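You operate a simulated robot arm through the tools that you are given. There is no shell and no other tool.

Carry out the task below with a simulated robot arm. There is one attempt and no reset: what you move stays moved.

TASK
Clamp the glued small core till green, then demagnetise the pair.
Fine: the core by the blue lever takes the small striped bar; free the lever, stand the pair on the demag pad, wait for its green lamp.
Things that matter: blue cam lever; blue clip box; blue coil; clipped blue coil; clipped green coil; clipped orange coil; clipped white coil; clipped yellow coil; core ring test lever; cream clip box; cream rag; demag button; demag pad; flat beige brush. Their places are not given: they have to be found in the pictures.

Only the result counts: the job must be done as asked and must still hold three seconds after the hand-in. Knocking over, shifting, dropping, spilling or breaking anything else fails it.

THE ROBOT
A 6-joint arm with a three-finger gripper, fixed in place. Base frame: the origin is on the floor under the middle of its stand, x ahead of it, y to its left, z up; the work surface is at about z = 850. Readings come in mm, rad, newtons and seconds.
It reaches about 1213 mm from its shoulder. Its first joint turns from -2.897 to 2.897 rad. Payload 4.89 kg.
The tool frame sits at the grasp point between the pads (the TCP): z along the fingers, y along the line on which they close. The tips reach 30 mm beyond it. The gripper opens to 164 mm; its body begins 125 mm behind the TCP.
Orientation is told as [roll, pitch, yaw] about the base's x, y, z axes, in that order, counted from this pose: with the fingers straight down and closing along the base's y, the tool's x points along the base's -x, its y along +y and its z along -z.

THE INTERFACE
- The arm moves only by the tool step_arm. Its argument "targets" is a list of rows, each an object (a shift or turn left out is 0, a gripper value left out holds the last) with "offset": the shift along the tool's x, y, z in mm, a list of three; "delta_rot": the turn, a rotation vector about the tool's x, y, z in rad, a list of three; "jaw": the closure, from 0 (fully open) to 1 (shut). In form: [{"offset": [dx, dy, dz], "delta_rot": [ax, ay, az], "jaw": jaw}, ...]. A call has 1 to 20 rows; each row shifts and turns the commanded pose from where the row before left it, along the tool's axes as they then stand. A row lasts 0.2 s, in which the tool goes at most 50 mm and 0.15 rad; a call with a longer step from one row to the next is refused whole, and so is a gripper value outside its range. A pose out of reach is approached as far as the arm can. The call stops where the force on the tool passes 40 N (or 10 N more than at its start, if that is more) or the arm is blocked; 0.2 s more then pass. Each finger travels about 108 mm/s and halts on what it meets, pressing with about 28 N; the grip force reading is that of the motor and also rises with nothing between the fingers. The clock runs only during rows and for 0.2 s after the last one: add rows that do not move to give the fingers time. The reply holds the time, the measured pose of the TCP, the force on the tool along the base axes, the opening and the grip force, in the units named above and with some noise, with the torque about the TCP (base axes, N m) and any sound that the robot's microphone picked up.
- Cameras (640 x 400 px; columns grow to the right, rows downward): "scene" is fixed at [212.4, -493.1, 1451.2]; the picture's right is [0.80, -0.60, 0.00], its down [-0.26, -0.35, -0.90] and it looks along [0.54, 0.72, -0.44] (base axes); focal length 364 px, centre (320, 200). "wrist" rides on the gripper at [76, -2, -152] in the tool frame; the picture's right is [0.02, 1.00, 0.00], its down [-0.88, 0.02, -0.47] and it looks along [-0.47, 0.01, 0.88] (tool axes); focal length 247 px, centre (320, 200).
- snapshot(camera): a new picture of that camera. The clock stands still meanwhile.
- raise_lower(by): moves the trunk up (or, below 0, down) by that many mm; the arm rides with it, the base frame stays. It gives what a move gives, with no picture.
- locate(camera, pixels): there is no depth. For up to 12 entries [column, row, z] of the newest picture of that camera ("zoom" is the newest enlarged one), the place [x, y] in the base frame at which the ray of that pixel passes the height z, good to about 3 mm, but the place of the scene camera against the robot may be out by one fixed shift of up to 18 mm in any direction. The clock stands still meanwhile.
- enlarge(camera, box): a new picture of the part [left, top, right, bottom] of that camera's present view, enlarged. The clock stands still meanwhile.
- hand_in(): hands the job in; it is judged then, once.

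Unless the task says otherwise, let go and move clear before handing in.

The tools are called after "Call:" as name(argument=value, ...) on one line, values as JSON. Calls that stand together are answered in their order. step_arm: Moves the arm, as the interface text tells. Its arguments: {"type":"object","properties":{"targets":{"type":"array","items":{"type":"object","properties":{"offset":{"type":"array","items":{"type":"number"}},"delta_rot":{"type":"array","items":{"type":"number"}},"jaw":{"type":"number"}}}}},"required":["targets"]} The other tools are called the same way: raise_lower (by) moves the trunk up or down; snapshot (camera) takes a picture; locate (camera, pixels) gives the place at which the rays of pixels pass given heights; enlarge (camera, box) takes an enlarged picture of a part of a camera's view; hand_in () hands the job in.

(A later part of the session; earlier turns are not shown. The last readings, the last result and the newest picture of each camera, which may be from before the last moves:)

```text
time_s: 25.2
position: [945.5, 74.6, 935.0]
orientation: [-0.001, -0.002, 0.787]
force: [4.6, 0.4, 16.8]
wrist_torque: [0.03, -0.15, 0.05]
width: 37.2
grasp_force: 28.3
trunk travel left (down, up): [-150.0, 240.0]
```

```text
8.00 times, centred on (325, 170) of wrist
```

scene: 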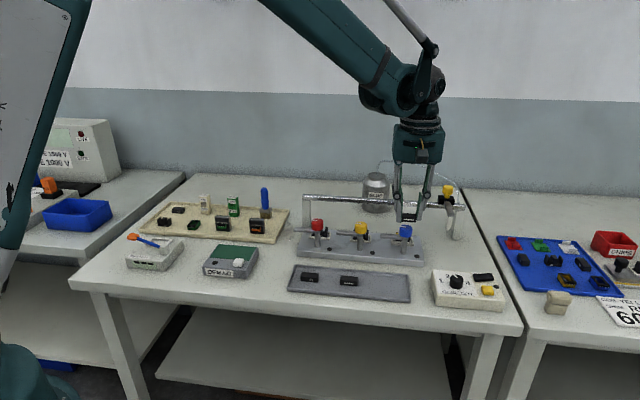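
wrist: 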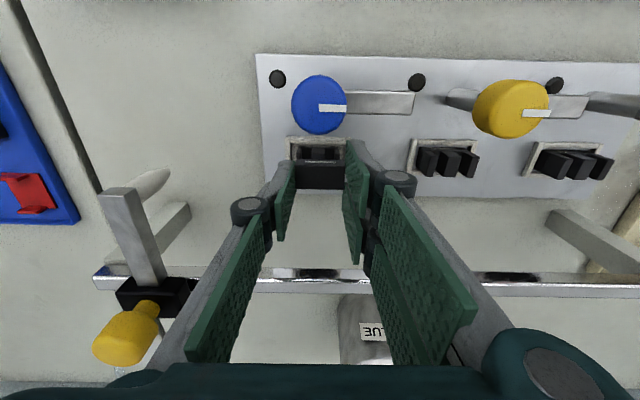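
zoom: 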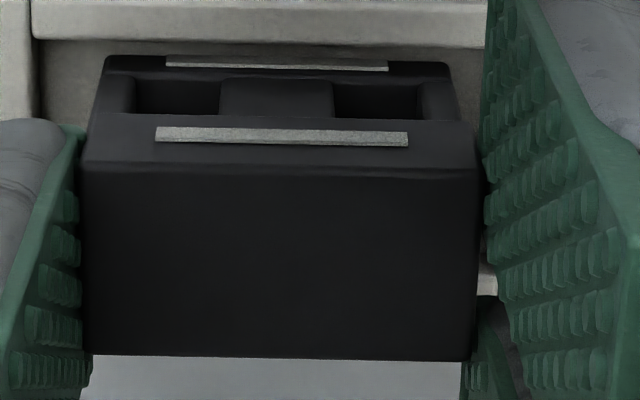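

Contact at 16.8 N, with the stripes aligned in the image. I'll ease off, open, lift straight up well clear of the knob, and view.

Call:
step_arm(targets=[{"offset": [0, 0, -1.0]}, {}, {"jaw": 0.73}, {"jaw": 0.66}, {}, {}, {"offset": [0, 0, -10]}, {"offset": [0, 0, -25]}, {"offset": [0, 0, -35]}, {"offset": [0, 0, -35]}, {}])

Call:
enlarge(camera="wrist", box=[270, 110, 390, 200])

Call:
enlarge(camera="scene", box=[375, 205, 435, 265])

Call:
snapshot(camera="wrist")

```text
time_s: 27.6
position: [943.6, 72.5, 1037.8]
orientation: [-0.002, 0.0, 0.787]
force: [-0.4, 0.1, 0.9]
wrist_torque: [0.01, 0.01, 0.02]
width: 55.8
grasp_force: 0.1
trunk travel left (down, up): [-150.0, 240.0]
```

```text
4.44 times, centred on (330, 155) of wrist
```

zoom: 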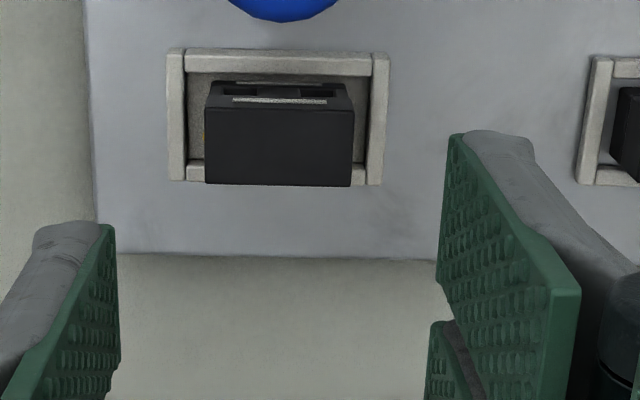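

```text
6.67 times, centred on (405, 235) of scene
```

zoom: 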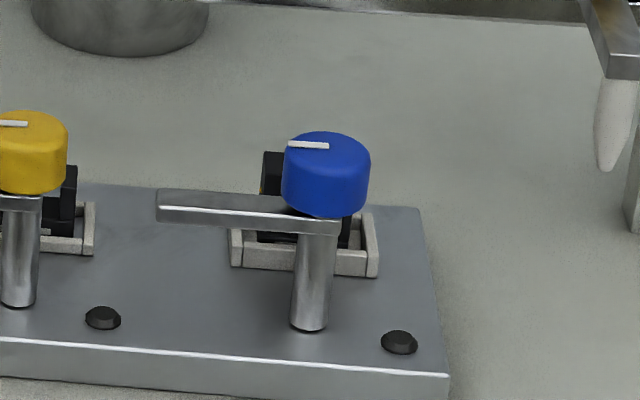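

```text
taken
```

wrist: 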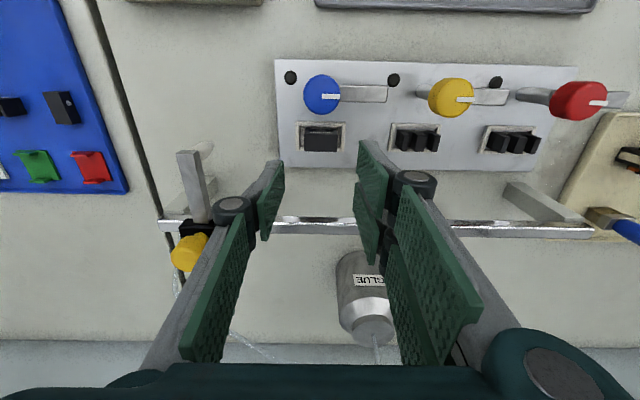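

The bar is seated on the core and the lamps are still dark. Next is the blue lever: its knob (wrist (322,95)) must turn about 90° clockwise seen from above to bring the arm over the bar. I'll measure the knob's axis first.

Call:
enlarge(camera="wrist", box=[270, 60, 410, 160])

Call:
locate(camera="wrist", pixels=[[322, 97, 945], [304, 97, 945], [340.5, 97, 945], [322, 78, 945], [322, 114, 945], [290.5, 77, 870], [393.5, 80, 870]])

```text
4.00 times, centred on (340, 110) of wrist
```

zoom: 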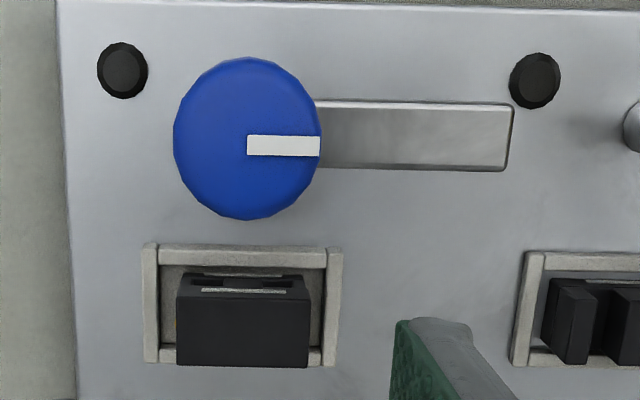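

```text
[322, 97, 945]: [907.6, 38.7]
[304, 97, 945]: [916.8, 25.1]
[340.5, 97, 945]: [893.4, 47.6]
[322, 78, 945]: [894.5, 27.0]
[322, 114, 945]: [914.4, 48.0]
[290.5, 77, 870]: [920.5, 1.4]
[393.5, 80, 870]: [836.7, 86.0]
```

Cross-checking the views puts the knob at Ø≈34 mm, spanning z≈928–954, with its axis about 53.5 mm along tool +x from here. I'll move over it and descend with the jaws open 60 mm, keeping the tips just above the lever arm.

Call:
step_arm(targets=[{"offset": [27, 0, 0], "jaw": 0.63}, {"offset": [26.5, 0, 0]}, {}, {"offset": [0, 0, 25]}, {"offset": [0, 0, 20]}, {}])

Call:
snapshot(camera="wrist")

Call:
enlarge(camera="scene", box=[365, 195, 445, 265])

```text
time_s: 29.0
position: [905.3, 37.2, 994.9]
orientation: [0.0, 0.0, 0.789]
force: [0.4, -0.5, -0.6]
wrist_torque: [0.02, 0.03, 0.01]
width: 60.5
grasp_force: 0.1
trunk travel left (down, up): [-150.0, 240.0]
```

```text
taken
```

wrist: 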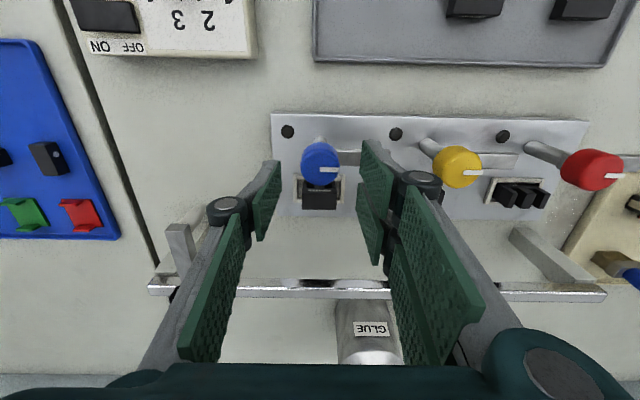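

```text
5.71 times, centred on (405, 230) of scene
```

zoom: 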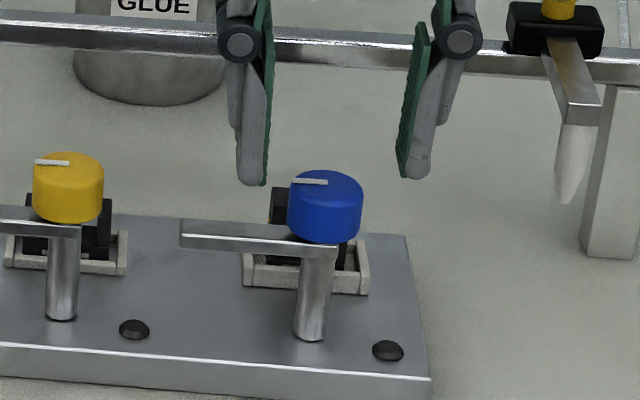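

The TCP is centred on the knob (predicted axis pixel (320.6,171), knob mark at (321,171)). I'll descend to TCP z≈963 so the tips are just above the arm, then close gently.

Call:
step_arm(targets=[{"offset": [0, 0, 18]}, {"offset": [0, 0, 14]}, {}, {}])

Call:
enlarge(camera="scene", box=[375, 200, 435, 260])

Call:
enlarge(camera="wrist", box=[260, 120, 400, 240])

```text
time_s: 30.0
position: [906.2, 37.4, 963.0]
orientation: [0.0, 0.0, 0.788]
force: [0.9, 0.9, -1.0]
wrist_torque: [0.02, 0.06, 0.01]
width: 60.7
grasp_force: 0.1
trunk travel left (down, up): [-150.0, 240.0]
```

```text
6.67 times, centred on (405, 230) of scene
```

zoom: 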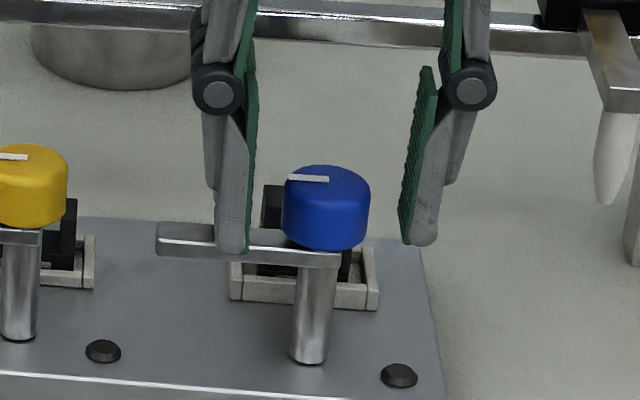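

```text
3.33 times, centred on (330, 180) of wrist
```

zoom: 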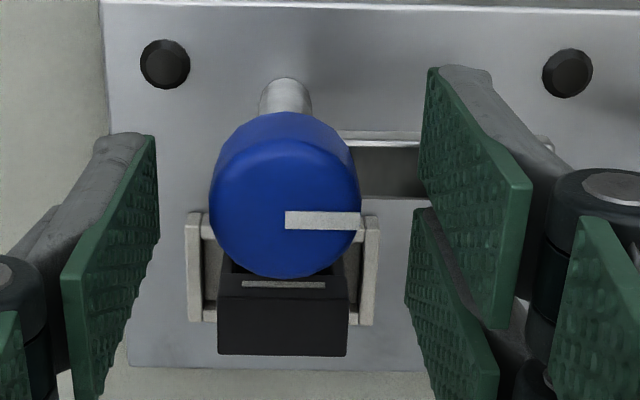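

No contact force, and the tips straddle the knob above the arm. I'll close on the knob.

Call:
step_arm(targets=[{"jaw": 0.7}, {"jaw": 0.76}, {"jaw": 0.82}, {"jaw": 0.95}, {}, {}])

Call:
enlarge(camera="scene", box=[375, 200, 435, 260])

Call:
enlarge(camera="wrist", box=[260, 120, 400, 240])

```text
time_s: 31.4
position: [907.0, 36.6, 962.0]
orientation: [0.001, 0.0, 0.784]
force: [10.2, -6.5, 3.3]
wrist_torque: [-0.19, -0.3, 0.0]
width: 32.8
grasp_force: 45.2
trunk travel left (down, up): [-150.0, 240.0]
```

```text
6.67 times, centred on (405, 230) of scene
```

zoom: 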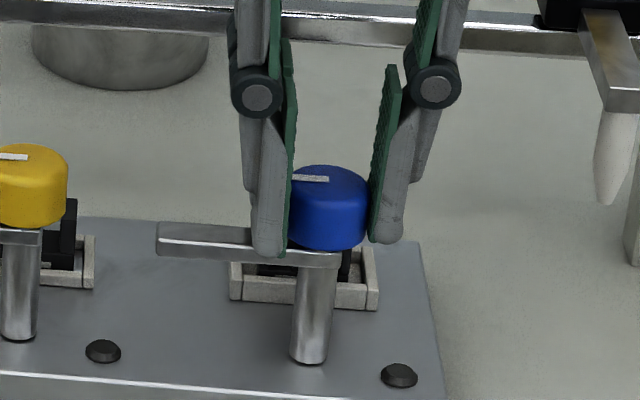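

```text
3.33 times, centred on (330, 180) of wrist
```

zoom: 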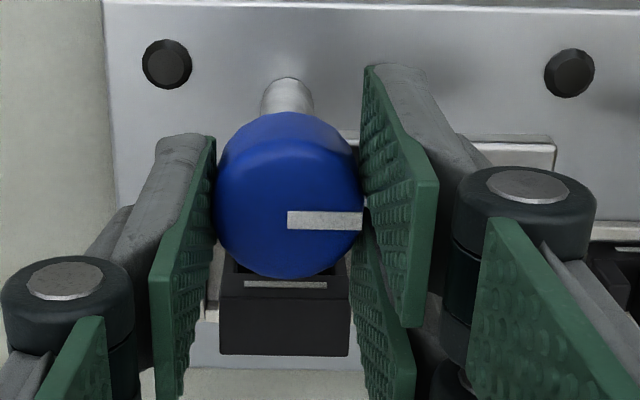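

The knob is gripped at 32.8 mm, with an ~12 N side load along +u. I'll shift 0.9 mm to balance it and begin turning clockwise (positive about tool z) in small steps, watching the lever and torque.

Call:
step_arm(targets=[{"offset": [0, -0.9, 0]}, {}, {"delta_rot": [0, 0, 0.08]}, {"delta_rot": [0, 0, 0.08]}, {"delta_rot": [0, 0, 0.08]}, {}])

Call:
enlarge(camera="wrist", box=[260, 120, 400, 240])

Call:
enlarge(camera="scene", box=[375, 200, 435, 260])

```text
time_s: 32.8
position: [906.8, 37.6, 962.5]
orientation: [0.0, 0.0, 0.545]
force: [-4.9, -6.0, -2.6]
wrist_torque: [-0.34, 0.39, -0.02]
width: 32.8
grasp_force: 44.5
trunk travel left (down, up): [-150.0, 240.0]
```

```text
3.33 times, centred on (330, 180) of wrist
```

zoom: 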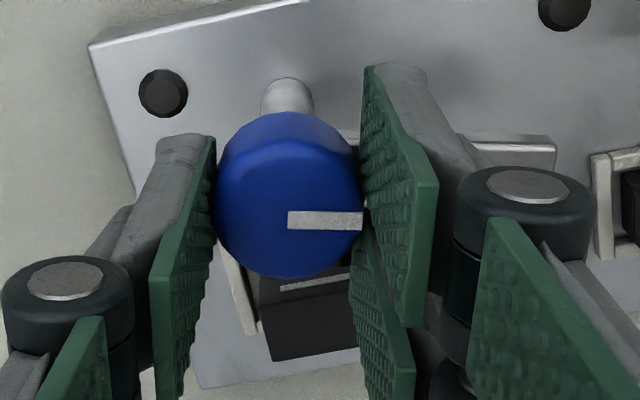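

```text
6.67 times, centred on (405, 230) of scene
```

zoom: 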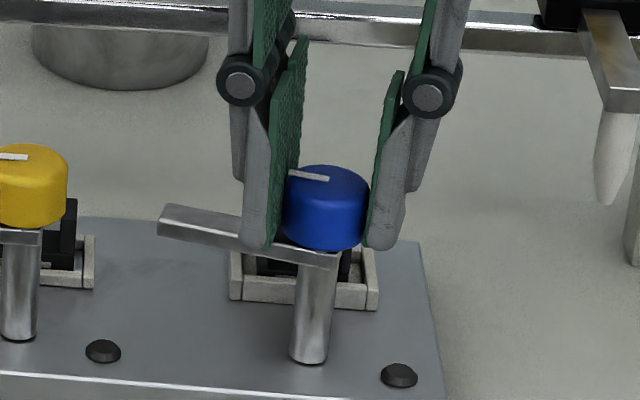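

The arm is turning with the knob, with low torque. I'll continue another 0.6 rad.

Call:
step_arm(targets=[{"delta_rot": [0, 0, 0.1]}, {"delta_rot": [0, 0, 0.1]}, {"delta_rot": [0, 0, 0.1]}, {"delta_rot": [0, 0, 0.1]}, {"delta_rot": [0, 0, 0.1]}, {"delta_rot": [0, 0, 0.1]}, {}])

Call:
enlarge(camera="scene", box=[375, 200, 435, 260])

Call:
enlarge(camera="wrist", box=[240, 100, 420, 240])

```text
time_s: 34.4
position: [906.5, 35.7, 962.6]
orientation: [0.0, 0.001, -0.054]
force: [-15.9, -14.9, -22.1]
wrist_torque: [-0.43, 0.06, 0.04]
width: 32.8
grasp_force: 44.8
trunk travel left (down, up): [-150.0, 240.0]
```

```text
6.67 times, centred on (405, 230) of scene
```

zoom: 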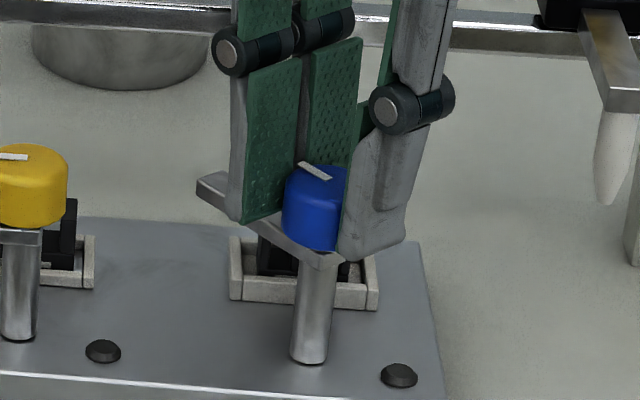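

```text
2.86 times, centred on (330, 170) of wrist
```

zoom: 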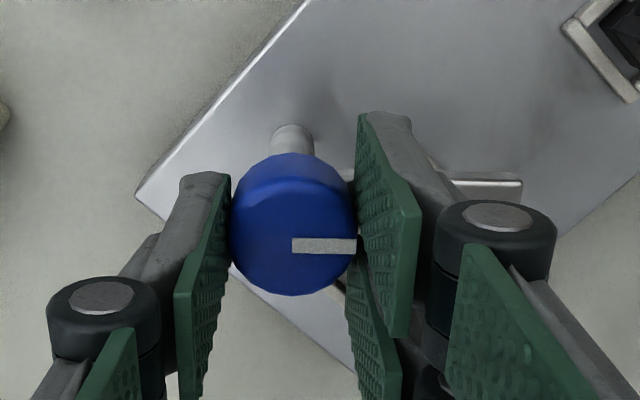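

The lever is about halfway, but the tool now feels about 22 N toward -v and 22 N downward. I'll shift the tool slightly in those directions to relieve the load and re-read.

Call:
step_arm(targets=[{"offset": [0.7, -0.7, 1.0]}, {}])

```text
time_s: 35.0
position: [907.7, 35.0, 961.0]
orientation: [0.002, -0.002, -0.054]
force: [7.5, -9.3, 8.2]
wrist_torque: [-0.28, 0.68, 0.02]
width: 32.8
grasp_force: 45.5
trunk travel left (down, up): [-150.0, 240.0]
```

The contact is stiff, around 30 N/mm, and the force is now small. I'll continue rotating in short batches with small relief shifts.

Call:
step_arm(targets=[{"delta_rot": [0, 0, 0.1]}, {"delta_rot": [0, 0, 0.1]}, {"delta_rot": [0, 0, 0.1]}, {}])

```text
time_s: 36.0
position: [906.1, 34.2, 962.3]
orientation: [0.001, 0.0, -0.355]
force: [-2.0, -14.4, 24.7]
wrist_torque: [-0.38, 0.32, 0.02]
width: 32.6
grasp_force: 45.2
trunk travel left (down, up): [-150.0, 240.0]
```

Yaw is -0.355 and the loads are moderate. I'll relieve slightly and turn another 0.3 rad.

Call:
step_arm(targets=[{"offset": [-0.1, -0.4, -0.6]}, {"delta_rot": [0, 0, 0.1]}, {"delta_rot": [0, 0, 0.1]}, {"delta_rot": [0, 0, 0.1]}, {}])

Call:
enlarge(camera="scene", box=[375, 200, 435, 260])

Call:
enlarge(camera="wrist", box=[240, 100, 420, 240])

```text
time_s: 37.2
position: [906.7, 34.7, 962.4]
orientation: [0.001, -0.002, -0.654]
force: [3.3, -18.5, 27.8]
wrist_torque: [-0.56, 0.01, -0.01]
width: 33.0
grasp_force: 44.8
trunk travel left (down, up): [-150.0, 240.0]
```

```text
6.67 times, centred on (405, 230) of scene
```

zoom: 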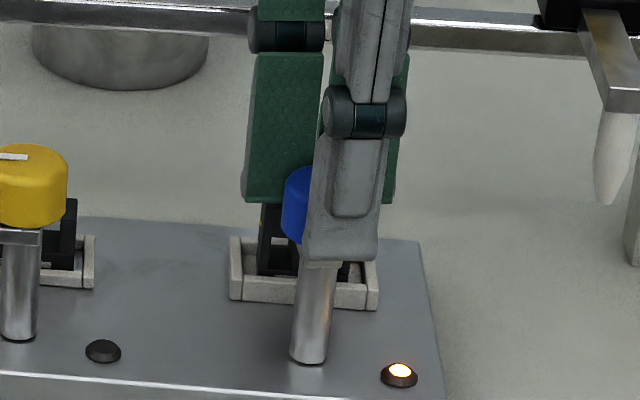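

```text
2.86 times, centred on (330, 170) of wrist
```

zoom: 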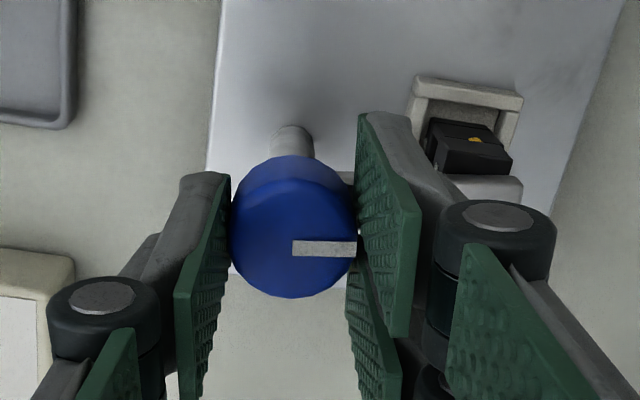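

The blue-lever lamp is now amber (scene zoom (399,372)), so clamping has begun. I'll look closely at the bar and core under the arm.

Call:
enlarge(camera="wrist", box=[345, 110, 415, 190])

Call:
enlarge(camera="scene", box=[390, 225, 420, 250])

```text
5.00 times, centred on (380, 150) of wrist
```

zoom: 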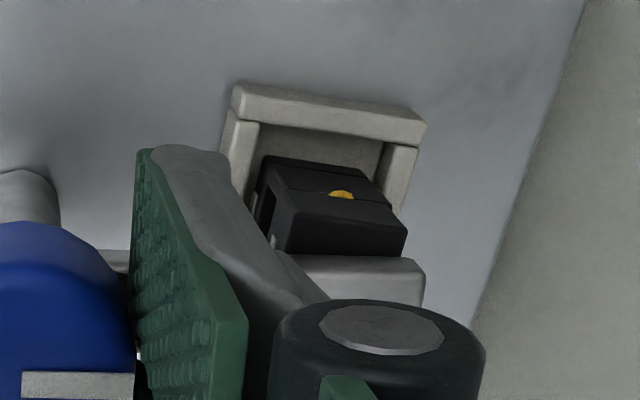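

```text
16.00 times, centred on (405, 238) of scene
```

zoom: 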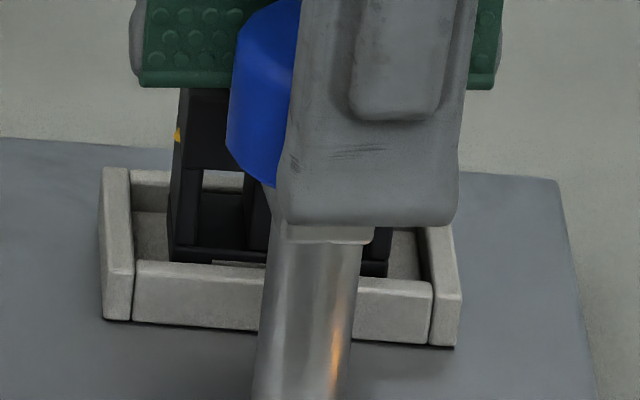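

The bar is on the core with a little glue squeeze-out, and the arm is over it. I'll turn the last ~0.1 rad to centre the arm, relieving the load, then wait for green.

Call:
step_arm(targets=[{"offset": [-0.2, -0.3, -0.6]}, {"delta_rot": [0, 0, 0.06]}, {"delta_rot": [0, 0, 0.06]}, {}])

Call:
enlarge(camera="scene", box=[375, 200, 435, 260])

```text
time_s: 38.2
position: [905.7, 34.2, 961.1]
orientation: [-0.001, 0.001, -0.772]
force: [-3.2, -10.1, 1.3]
wrist_torque: [-0.23, 0.06, 0.04]
width: 33.0
grasp_force: 45.8
trunk travel left (down, up): [-150.0, 240.0]
```

```text
6.67 times, centred on (405, 230) of scene
```

zoom: 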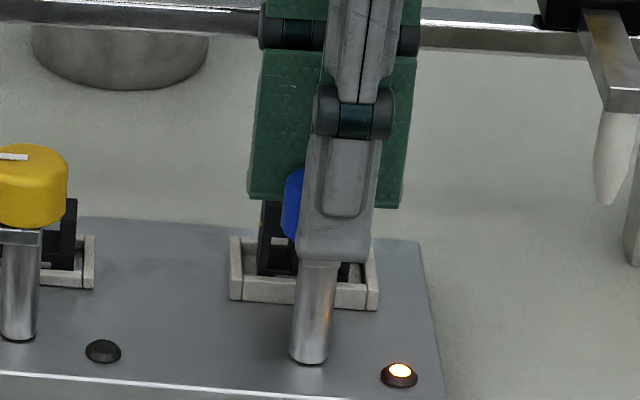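

The lamp is amber and the arm is fully swung with low loads. I'll hold still and let the clock run, checking the lamp.

Call:
step_arm(targets=[{}, {}, {}, {}, {}, {}, {}, {}, {}, {}, {}, {}, {}, {}, {}])

Call:
enlarge(camera="scene", box=[375, 200, 435, 260])

```text
time_s: 41.4
position: [906.0, 33.7, 961.9]
orientation: [0.001, 0.001, -0.774]
force: [-21.2, -4.9, -16.6]
wrist_torque: [-0.14, 0.6, 0.04]
width: 32.9
grasp_force: 44.9
trunk travel left (down, up): [-150.0, 240.0]
```

```text
6.67 times, centred on (405, 230) of scene
```

zoom: 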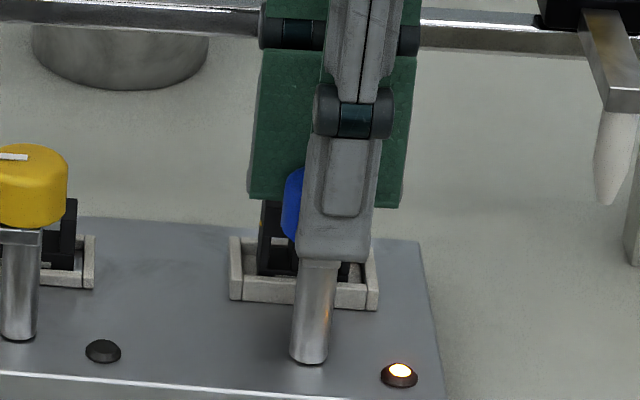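

The lamp is still amber, and forces fluctuate but stay modest. I'll keep holding and waiting.

Call:
step_arm(targets=[{}, {}, {}, {}, {}, {}, {}, {}, {}, {}, {}, {}, {}, {}, {}, {}, {}, {}, {}, {}])

Call:
enlarge(camera="scene", box=[375, 200, 435, 260])

```text
time_s: 45.6
position: [906.5, 33.6, 963.0]
orientation: [0.0, 0.001, -0.772]
force: [-20.9, -6.0, -12.8]
wrist_torque: [-0.15, 0.56, 0.04]
width: 32.7
grasp_force: 45.1
trunk travel left (down, up): [-150.0, 240.0]
```

```text
6.67 times, centred on (405, 230) of scene
```

zoom: 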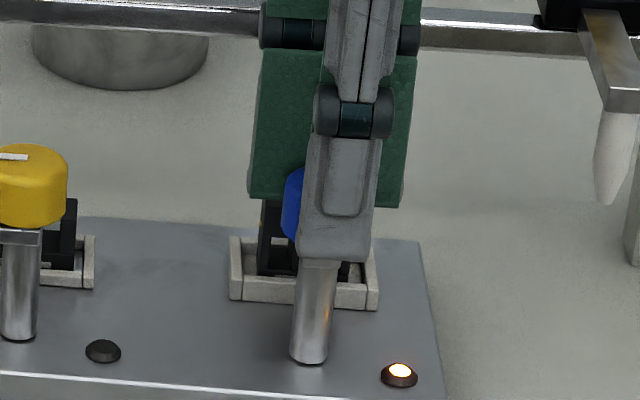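

Still amber at 45.6 s; I'll continue waiting.

Call:
step_arm(targets=[{}, {}, {}, {}, {}, {}, {}, {}, {}, {}, {}, {}, {}, {}, {}, {}, {}, {}, {}, {}])

Call:
enlarge(camera="scene", box=[375, 200, 435, 260])

```text
time_s: 49.8
position: [906.5, 33.7, 962.5]
orientation: [-0.001, 0.0, -0.775]
force: [-11.2, -6.2, -2.6]
wrist_torque: [-0.16, 0.39, 0.0]
width: 32.6
grasp_force: 44.5
trunk travel left (down, up): [-150.0, 240.0]
```

```text
6.67 times, centred on (405, 230) of scene
```

zoom: 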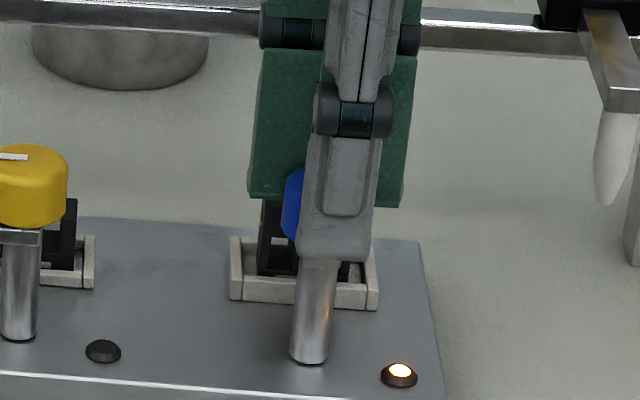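

Still amber at 49.8 s, with small loads; I'll keep waiting.

Call:
step_arm(targets=[{}, {}, {}, {}, {}, {}, {}, {}, {}, {}, {}, {}, {}, {}, {}, {}, {}, {}, {}, {}])

Call:
step_arm(targets=[{}, {}, {}, {}, {}, {}, {}, {}, {}, {}, {}, {}, {}, {}, {}, {}, {}, {}, {}, {}])

Call:
enlarge(camera="scene", box=[375, 200, 435, 260])

```text
time_s: 54.0
position: [905.6, 34.7, 961.7]
orientation: [0.0, 0.0, -0.773]
force: [-6.6, -5.6, 2.4]
wrist_torque: [-0.16, 0.19, 0.01]
width: 32.7
grasp_force: 44.9
trunk travel left (down, up): [-150.0, 240.0]
```

```text
time_s: 58.2
position: [905.7, 34.6, 962.3]
orientation: [0.0, 0.0, -0.772]
force: [-7.8, -4.9, 3.1]
wrist_torque: [-0.09, 0.23, 0.03]
width: 32.5
grasp_force: 44.9
trunk travel left (down, up): [-150.0, 240.0]
```

```text
6.67 times, centred on (405, 230) of scene
```

zoom: 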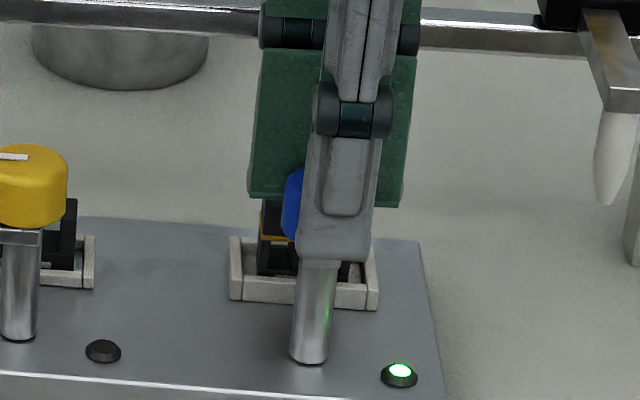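

The lamp turned green at about 58 s and a glue line shows between bar and core. Now I'll swing the lever back (negative rotation) in batches.

Call:
step_arm(targets=[{"delta_rot": [0, 0, -0.08]}, {"delta_rot": [0, 0, -0.08]}, {"delta_rot": [0, 0, -0.08]}, {"delta_rot": [0, 0, -0.08]}, {}])

```text
time_s: 59.4
position: [905.6, 34.1, 962.5]
orientation: [0.0, -0.001, -0.453]
force: [-14.0, 3.0, -26.0]
wrist_torque: [0.09, 0.4, 0.05]
width: 33.0
grasp_force: 44.9
trunk travel left (down, up): [-150.0, 240.0]
```

The load is 26 N downward, so I'll relieve by 0.6 mm and continue turning back.

Call:
step_arm(targets=[{"offset": [0.3, 0, 0.6]}, {"delta_rot": [0, 0, -0.08]}, {"delta_rot": [0, 0, -0.08]}, {"delta_rot": [0, 0, -0.08]}, {"delta_rot": [0, 0, -0.08]}, {}])

Call:
step_arm(targets=[{"delta_rot": [0, 0, -0.08]}, {"delta_rot": [0, 0, -0.08]}, {"delta_rot": [0, 0, -0.08]}, {}])

```text
time_s: 60.8
position: [906.4, 33.8, 962.1]
orientation: [0.001, -0.001, -0.132]
force: [15.6, -2.8, 23.5]
wrist_torque: [-0.11, -0.02, -0.01]
width: 32.6
grasp_force: 45.2
trunk travel left (down, up): [-150.0, 240.0]
```

```text
time_s: 61.8
position: [905.1, 34.8, 962.1]
orientation: [0.0, -0.001, 0.105]
force: [22.8, -3.1, 21.2]
wrist_torque: [-0.04, -1.1, -0.01]
width: 33.0
grasp_force: 44.7
trunk travel left (down, up): [-150.0, 240.0]
```

Yaw is +0.105 and halfway back. I'll relieve the x and z loads and continue.

Call:
step_arm(targets=[{"offset": [-0.5, 0, -0.5]}, {}, {"delta_rot": [0, 0, -0.08]}, {"delta_rot": [0, 0, -0.08]}, {"delta_rot": [0, 0, -0.08]}, {"delta_rot": [0, 0, -0.08]}, {}])

Call:
enlarge(camera="scene", box=[375, 200, 435, 260])

```text
time_s: 63.4
position: [905.5, 36.4, 962.6]
orientation: [0.0, -0.003, 0.425]
force: [-27.0, -1.9, -20.9]
wrist_torque: [-0.1, 0.73, 0.03]
width: 32.6
grasp_force: 45.6
trunk travel left (down, up): [-150.0, 240.0]
```

```text
6.67 times, centred on (405, 230) of scene
```

zoom: 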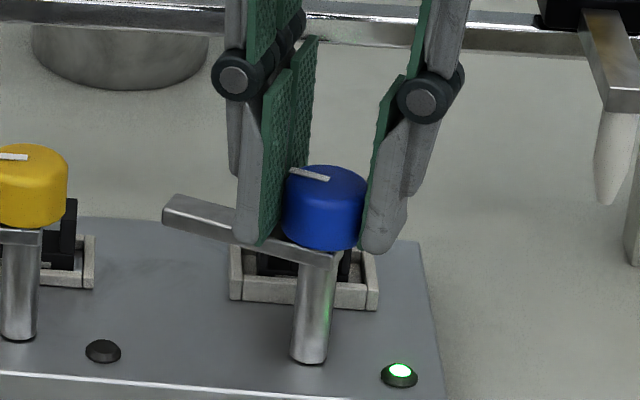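

The lever is nearly back and the lamp remains green. I'll relieve the loads and finish the last ~0.36 rad.

Call:
step_arm(targets=[{"offset": [0.4, 0.1, 0.4]}, {}, {"delta_rot": [0, 0, -0.09]}, {"delta_rot": [0, 0, -0.09]}, {"delta_rot": [0, 0, -0.09]}, {"delta_rot": [0, 0, -0.09]}, {}])

Call:
enlarge(camera="scene", box=[375, 200, 435, 260])

```text
time_s: 65.0
position: [906.1, 36.9, 962.0]
orientation: [0.0, -0.002, 0.787]
force: [11.7, 6.7, 28.3]
wrist_torque: [0.14, -0.18, 0.02]
width: 32.8
grasp_force: 45.2
trunk travel left (down, up): [-150.0, 240.0]
```

```text
6.67 times, centred on (405, 230) of scene
```

zoom: 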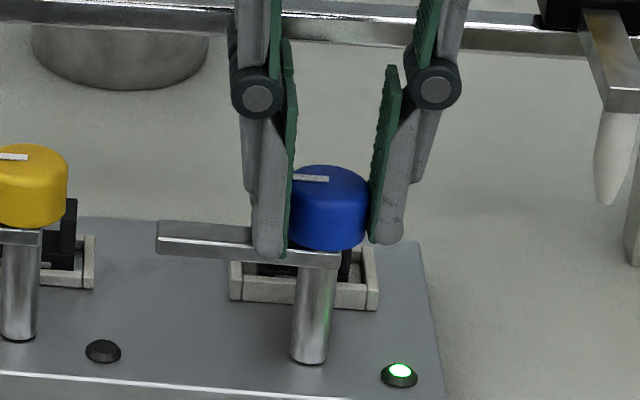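

The lever is back at its original position. I'll open, rise clear, and move back over the pair.

Call:
step_arm(targets=[{"offset": [0, 0, -0.6]}, {"jaw": 0.72}, {"jaw": 0.63}, {}, {}, {"offset": [0, 0, -25]}, {"offset": [0, 0, -30]}, {}, {"offset": [-27, 0, 0]}, {"offset": [-27, 0, 0]}, {}, {}])

Call:
snapshot(camera="wrist")

Call:
enlarge(camera="wrist", box=[270, 90, 390, 190])

Call:
enlarge(camera="scene", box=[375, 200, 435, 260])

```text
time_s: 67.6
position: [944.3, 72.7, 1017.1]
orientation: [-0.003, -0.001, 0.786]
force: [0.6, -1.0, -0.3]
wrist_torque: [-0.01, 0.09, -0.01]
width: 60.5
grasp_force: 0.1
trunk travel left (down, up): [-150.0, 240.0]
```

```text
taken
```

wrist: 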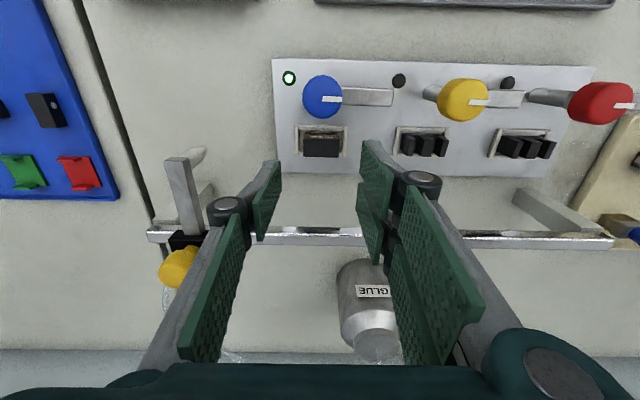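

```text
4.00 times, centred on (330, 140) of wrist
```

zoom: 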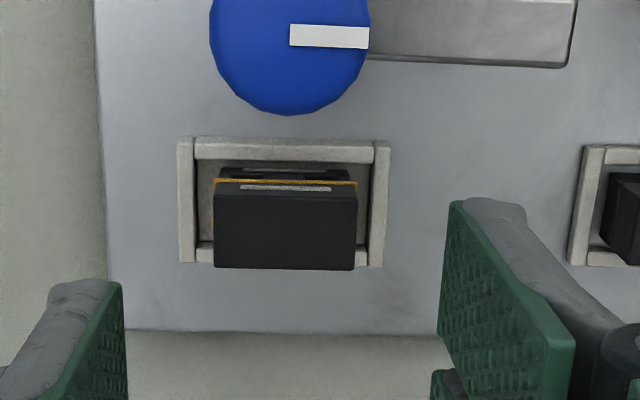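

```text
6.67 times, centred on (405, 230) of scene
```

zoom: 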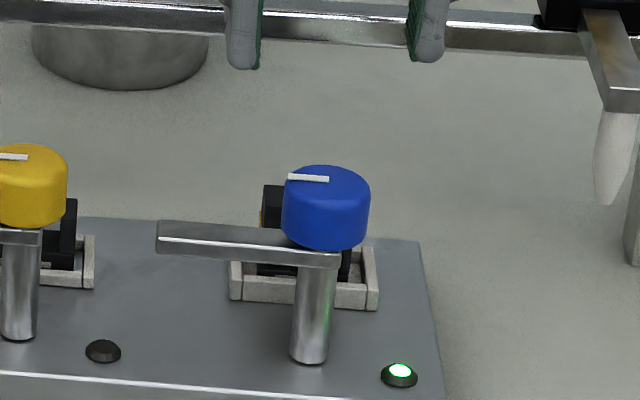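

The pair is bonded, with an amber glue line and the lamp green. I'll align over it (about +1.5 mm x, +0.8 mm y) and descend to grip the bar and upper core.

Call:
step_arm(targets=[{"offset": [1.5, 0.8, 25]}, {"offset": [0, 0, 25]}, {"offset": [0, 0, 20]}, {"offset": [0, 0, 10]}, {}, {}])

Call:
enlarge(camera="wrist", box=[260, 110, 380, 210])

Call:
enlarge(camera="scene", box=[375, 200, 435, 260])

```text
time_s: 69.0
position: [943.4, 73.2, 936.3]
orientation: [0.0, 0.0, 0.785]
force: [0.2, -0.1, 0.1]
wrist_torque: [-0.02, 0.04, 0.02]
width: 60.5
grasp_force: 0.0
trunk travel left (down, up): [-150.0, 240.0]
```

```text
4.00 times, centred on (320, 160) of wrist
```

zoom: 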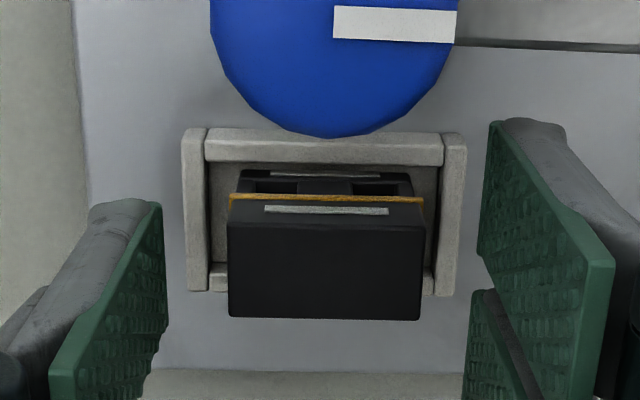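

```text
6.67 times, centred on (405, 230) of scene
```

zoom: 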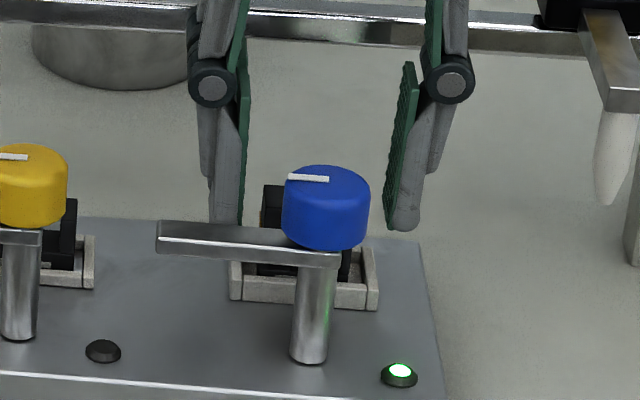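

The pair sits centred between the fingers. I'll descend 11 mm more (tips z≈895, above the nest walls) and close.

Call:
step_arm(targets=[{"offset": [0, 0, 6]}, {"offset": [0, 0, 5]}, {}, {"jaw": 0.7}, {"jaw": 0.76}, {"jaw": 0.9}, {}, {}])

Call:
enlarge(camera="wrist", box=[260, 110, 380, 210])

```text
time_s: 70.8
position: [942.9, 72.7, 925.2]
orientation: [0.0, 0.0, 0.785]
force: [-1.0, 0.8, 1.4]
wrist_torque: [0.02, -0.01, 0.04]
width: 37.3
grasp_force: 27.7
trunk travel left (down, up): [-150.0, 240.0]
```

```text
4.00 times, centred on (320, 160) of wrist
```

zoom: 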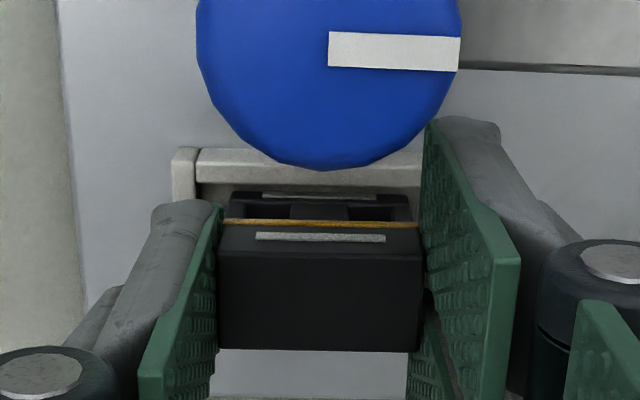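

The pair is gripped at 37.3 mm. I'll lift it straight up slowly and check that the core comes with the bar.

Call:
step_arm(targets=[{"offset": [0, 0, -5]}, {"offset": [0, 0, -8]}, {"offset": [0, 0, -15]}, {"offset": [0, 0, -25]}, {"offset": [0, 0, -30]}, {"offset": [0, 0, -30]}, {"offset": [0, 0, -20]}, {}])

Call:
snapshot(camera="scene")

Call:
enlarge(camera="scene", box=[375, 160, 445, 260])

Call:
enlarge(camera="wrist", box=[260, 110, 380, 210])

```text
time_s: 72.6
position: [942.8, 72.2, 1059.9]
orientation: [0.0, 0.0, 0.786]
force: [0.1, -0.3, -0.7]
wrist_torque: [0.03, -0.02, 0.02]
width: 37.2
grasp_force: 28.3
trunk travel left (down, up): [-150.0, 240.0]
```

```text
taken
```

scene: 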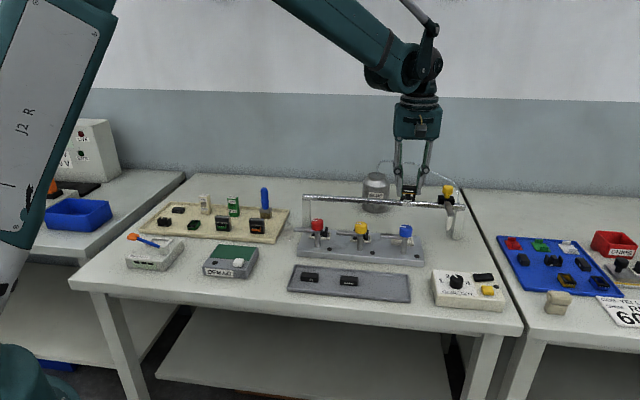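

```text
4.00 times, centred on (410, 210) of scene
```

zoom: 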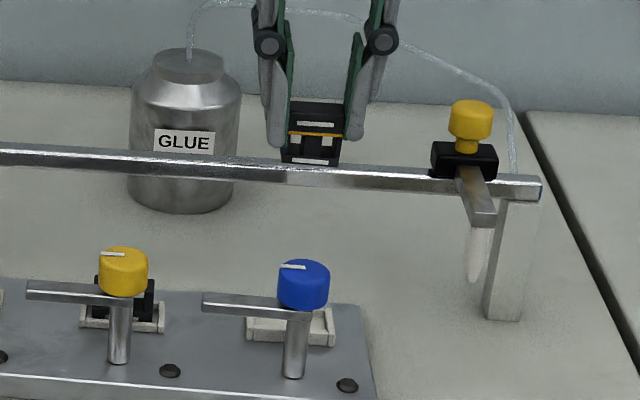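

```text
4.00 times, centred on (320, 160) of wrist
```

zoom: 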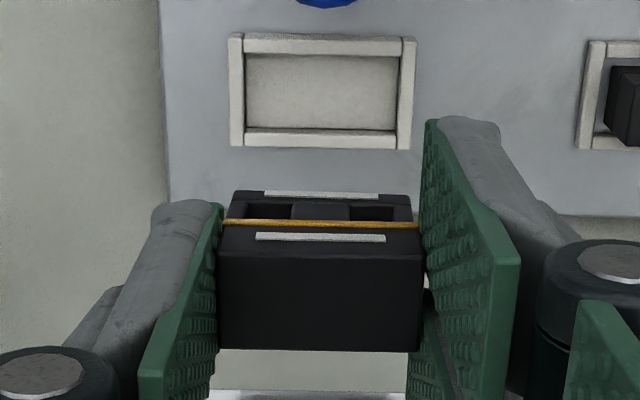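

The pair lifted as one piece and the nest is empty. I'll carry it at this safe height to just in front of the demag unit and look down at it.

Call:
step_arm(targets=[{"offset": [7, 16, 0]}, {"offset": [14, 31, 0]}, {"offset": [14, 31, 0]}, {"offset": [14, 31, 0]}, {"offset": [14, 31, 0]}, {"offset": [14, 31, 0]}, {"offset": [14, 31, 0]}, {"offset": [14, 31, 0]}, {"offset": [14, 31, 0]}, {"offset": [14, 31, 0]}, {"offset": [14, 31, 0]}, {"offset": [14, 31, 0]}, {"offset": [14, 31, 0]}, {"offset": [14, 31, 0]}, {"offset": [14, 31, 0]}, {"offset": [0, 0, 0]}, {}])

Call:
snapshot(camera="wrist")

Call:
snapshot(camera="scene")

```text
time_s: 76.2
position: [480.3, 247.6, 1062.3]
orientation: [0.001, -0.001, 0.786]
force: [0.4, 0.1, -1.0]
wrist_torque: [0.02, -0.07, 0.01]
width: 37.2
grasp_force: 27.8
trunk travel left (down, up): [-150.0, 240.0]
```

```text
taken
```

wrist: 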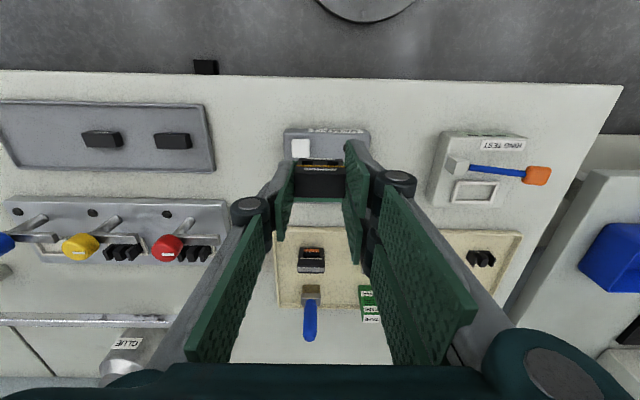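

```text
taken
```

scene: 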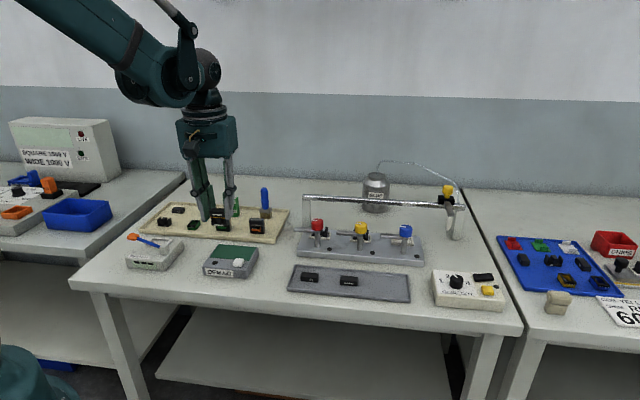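

The demag unit (wrist (327,143)) is partly hidden by the held pair. I'll shift back about 55 mm along +v so the camera looks straight down on it.

Call:
step_arm(targets=[{"offset": [-27, 0, 0]}, {"offset": [-28, 0, 0]}, {}, {}])

Call:
snapshot(camera="wrist")

Call:
enlarge(camera="wrist", box=[250, 60, 410, 190])

Call:
enlarge(camera="scene", box=[190, 225, 280, 290])

```text
time_s: 77.2
position: [519.2, 285.2, 1061.6]
orientation: [-0.001, 0.0, 0.785]
force: [1.0, 0.7, -1.0]
wrist_torque: [-0.05, 0.08, 0.03]
width: 37.2
grasp_force: 27.7
trunk travel left (down, up): [-150.0, 240.0]
```

```text
taken
```

wrist: 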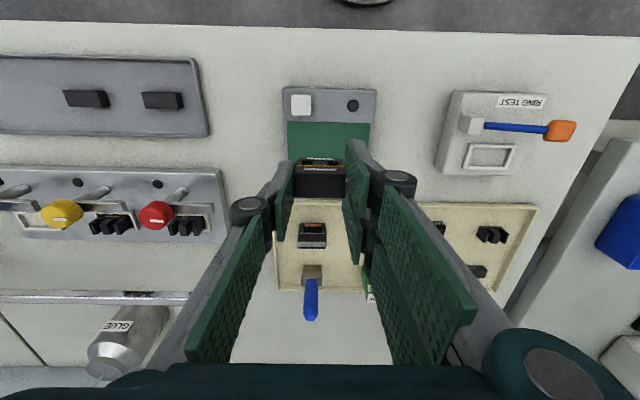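

```text
3.08 times, centred on (330, 125) of wrist
```

zoom: 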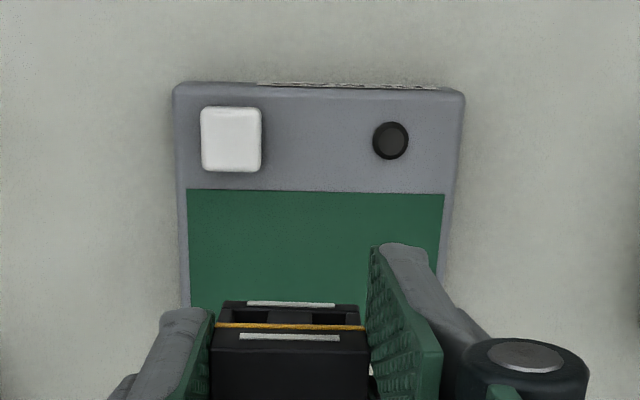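

```text
6.15 times, centred on (235, 258) of scene
```

zoom: 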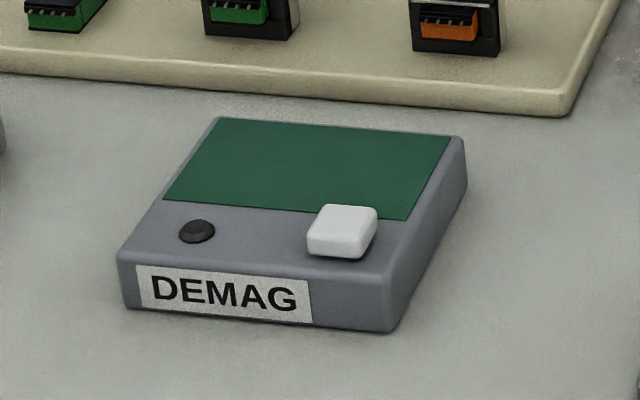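

The pad's front edge and button are clear: button at zoom (231,140), lamp at (390,140). I'll locate the pad corners from both cameras.

Call:
locate(camera="wrist", pixels=[[287.1, 121.75, 876], [370.6, 123.05, 876], [352.75, 105.5, 876], [301.1, 105.2, 885], [283, 88.5, 876], [377, 91, 876], [320.7, 182, 1037]])

Call:
locate(camera="scene", pixels=[[218.25, 244.7, 876], [256.1, 247.8, 876], [209.5, 258, 876], [249.3, 261.25, 876], [215, 263, 876], [239.1, 262.1, 888]])

```text
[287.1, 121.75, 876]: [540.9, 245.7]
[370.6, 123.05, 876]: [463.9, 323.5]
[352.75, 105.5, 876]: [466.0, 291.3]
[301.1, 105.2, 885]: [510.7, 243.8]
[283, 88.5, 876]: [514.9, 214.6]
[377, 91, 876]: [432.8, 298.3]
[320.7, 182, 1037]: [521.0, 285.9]
```

```text
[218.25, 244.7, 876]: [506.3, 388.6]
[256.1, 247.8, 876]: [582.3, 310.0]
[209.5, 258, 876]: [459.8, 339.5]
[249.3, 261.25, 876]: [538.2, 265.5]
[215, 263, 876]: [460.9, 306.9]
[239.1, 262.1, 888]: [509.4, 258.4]
```

Pad corners come out at about A(541,246), B(464,324), C(510,372), D(586,293), so the centre is ≈(525,308) and top z≈876. I'll move the pair over a point just behind the centre and descend to about 12 mm above it.

Call:
step_arm(targets=[{"offset": [-22, 14.5, 0]}, {}, {"offset": [0, 0, 25]}, {"offset": [0, 0, 25]}, {"offset": [0, 0, 25]}, {"offset": [0, 0, 25]}, {"offset": [0, 0, 20]}, {}, {}])

Call:
snapshot(camera="wrist")

Call:
enlarge(camera="scene", box=[180, 200, 290, 290])

```text
time_s: 79.2
position: [525.5, 311.8, 940.2]
orientation: [0.0, -0.001, 0.786]
force: [-0.3, 1.0, -0.7]
wrist_torque: [-0.01, 0.01, 0.0]
width: 37.4
grasp_force: 28.4
trunk travel left (down, up): [-150.0, 240.0]
```

```text
taken
```

wrist: 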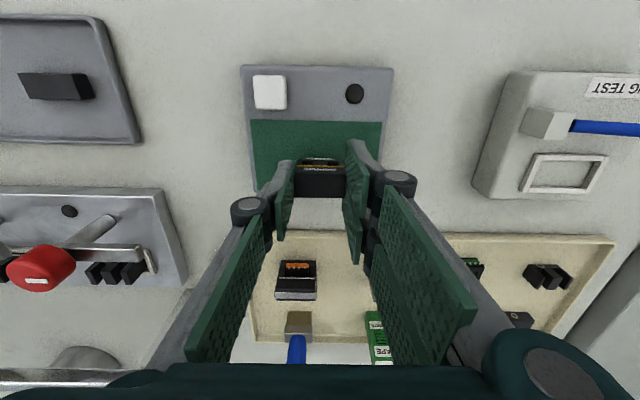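

```text
4.44 times, centred on (235, 245) of scene
```

zoom: 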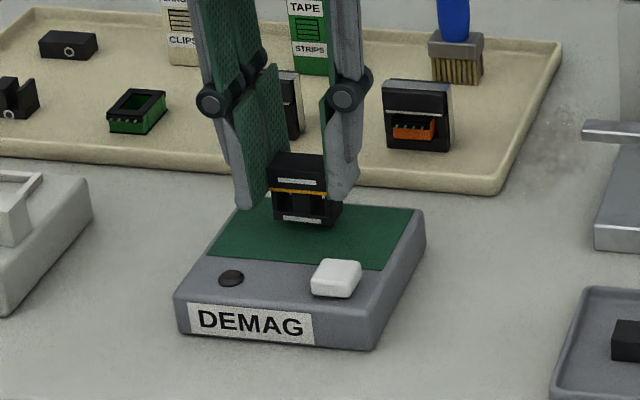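

The pair hovers over the pad with about 10 mm of clearance and sits well within it. I'll lower in small steps until contact.

Call:
step_arm(targets=[{"offset": [0, 0, 5]}, {"offset": [0, 0, 3]}, {}, {}])

Call:
step_arm(targets=[{"offset": [0, 0, 1.5]}, {}])

Call:
step_arm(targets=[{"offset": [0, 0, 1.0]}, {}])

```text
time_s: 80.2
position: [523.7, 311.4, 930.7]
orientation: [0.0, -0.001, 0.786]
force: [1.3, 2.5, 5.9]
wrist_torque: [0.0, -0.19, 0.03]
width: 37.4
grasp_force: 27.6
trunk travel left (down, up): [-150.0, 240.0]
```

```text
time_s: 80.8
position: [523.8, 311.1, 931.9]
orientation: [0.0, -0.001, 0.785]
force: [1.6, 1.0, 33.1]
wrist_torque: [-0.11, -0.36, 0.01]
width: 37.1
grasp_force: 28.3
trunk travel left (down, up): [-150.0, 240.0]
```

```text
time_s: 81.2
position: [524.3, 311.1, 931.6]
orientation: [-0.002, -0.003, 0.785]
force: [-5.9, -2.7, 33.6]
wrist_torque: [-0.31, -0.01, 0.03]
width: 37.4
grasp_force: 27.7
trunk travel left (down, up): [-150.0, 240.0]
stopped in row 1: the force on the tool passed its limit at 48 N (the readings are from after the stop); the commanded pose is now the measured one
```

Contact came at TCP z≈932, and the pair is now pressed onto the pad at about 34 N. I'll ease up to relieve the force before releasing.

Call:
step_arm(targets=[{"offset": [0, 0, -0.6]}, {}])

Call:
enlarge(camera="scene", box=[190, 220, 280, 290])

Call:
enlarge(camera="wrist", box=[250, 110, 390, 210])

```text
time_s: 81.8
position: [524.1, 312.3, 931.0]
orientation: [-0.002, -0.003, 0.785]
force: [-1.0, -2.1, 21.2]
wrist_torque: [-0.35, -0.25, -0.01]
width: 37.6
grasp_force: 28.0
trunk travel left (down, up): [-150.0, 240.0]
```

```text
5.71 times, centred on (235, 255) of scene
```

zoom: 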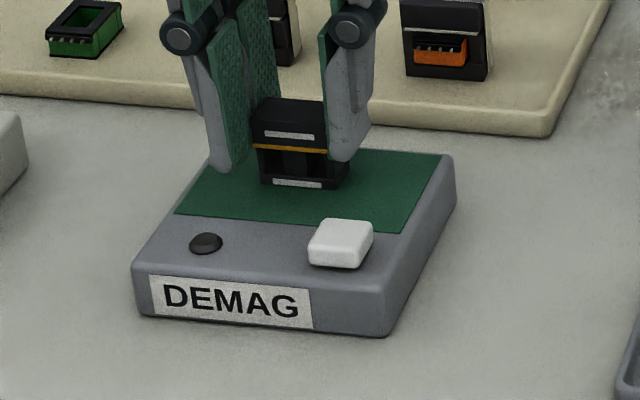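

```text
4.00 times, centred on (320, 160) of wrist
```

zoom: 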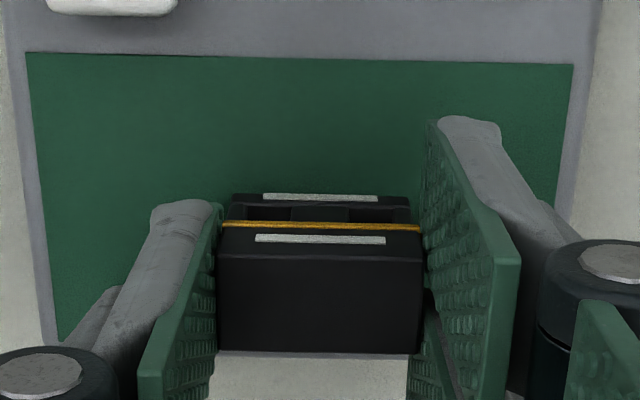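

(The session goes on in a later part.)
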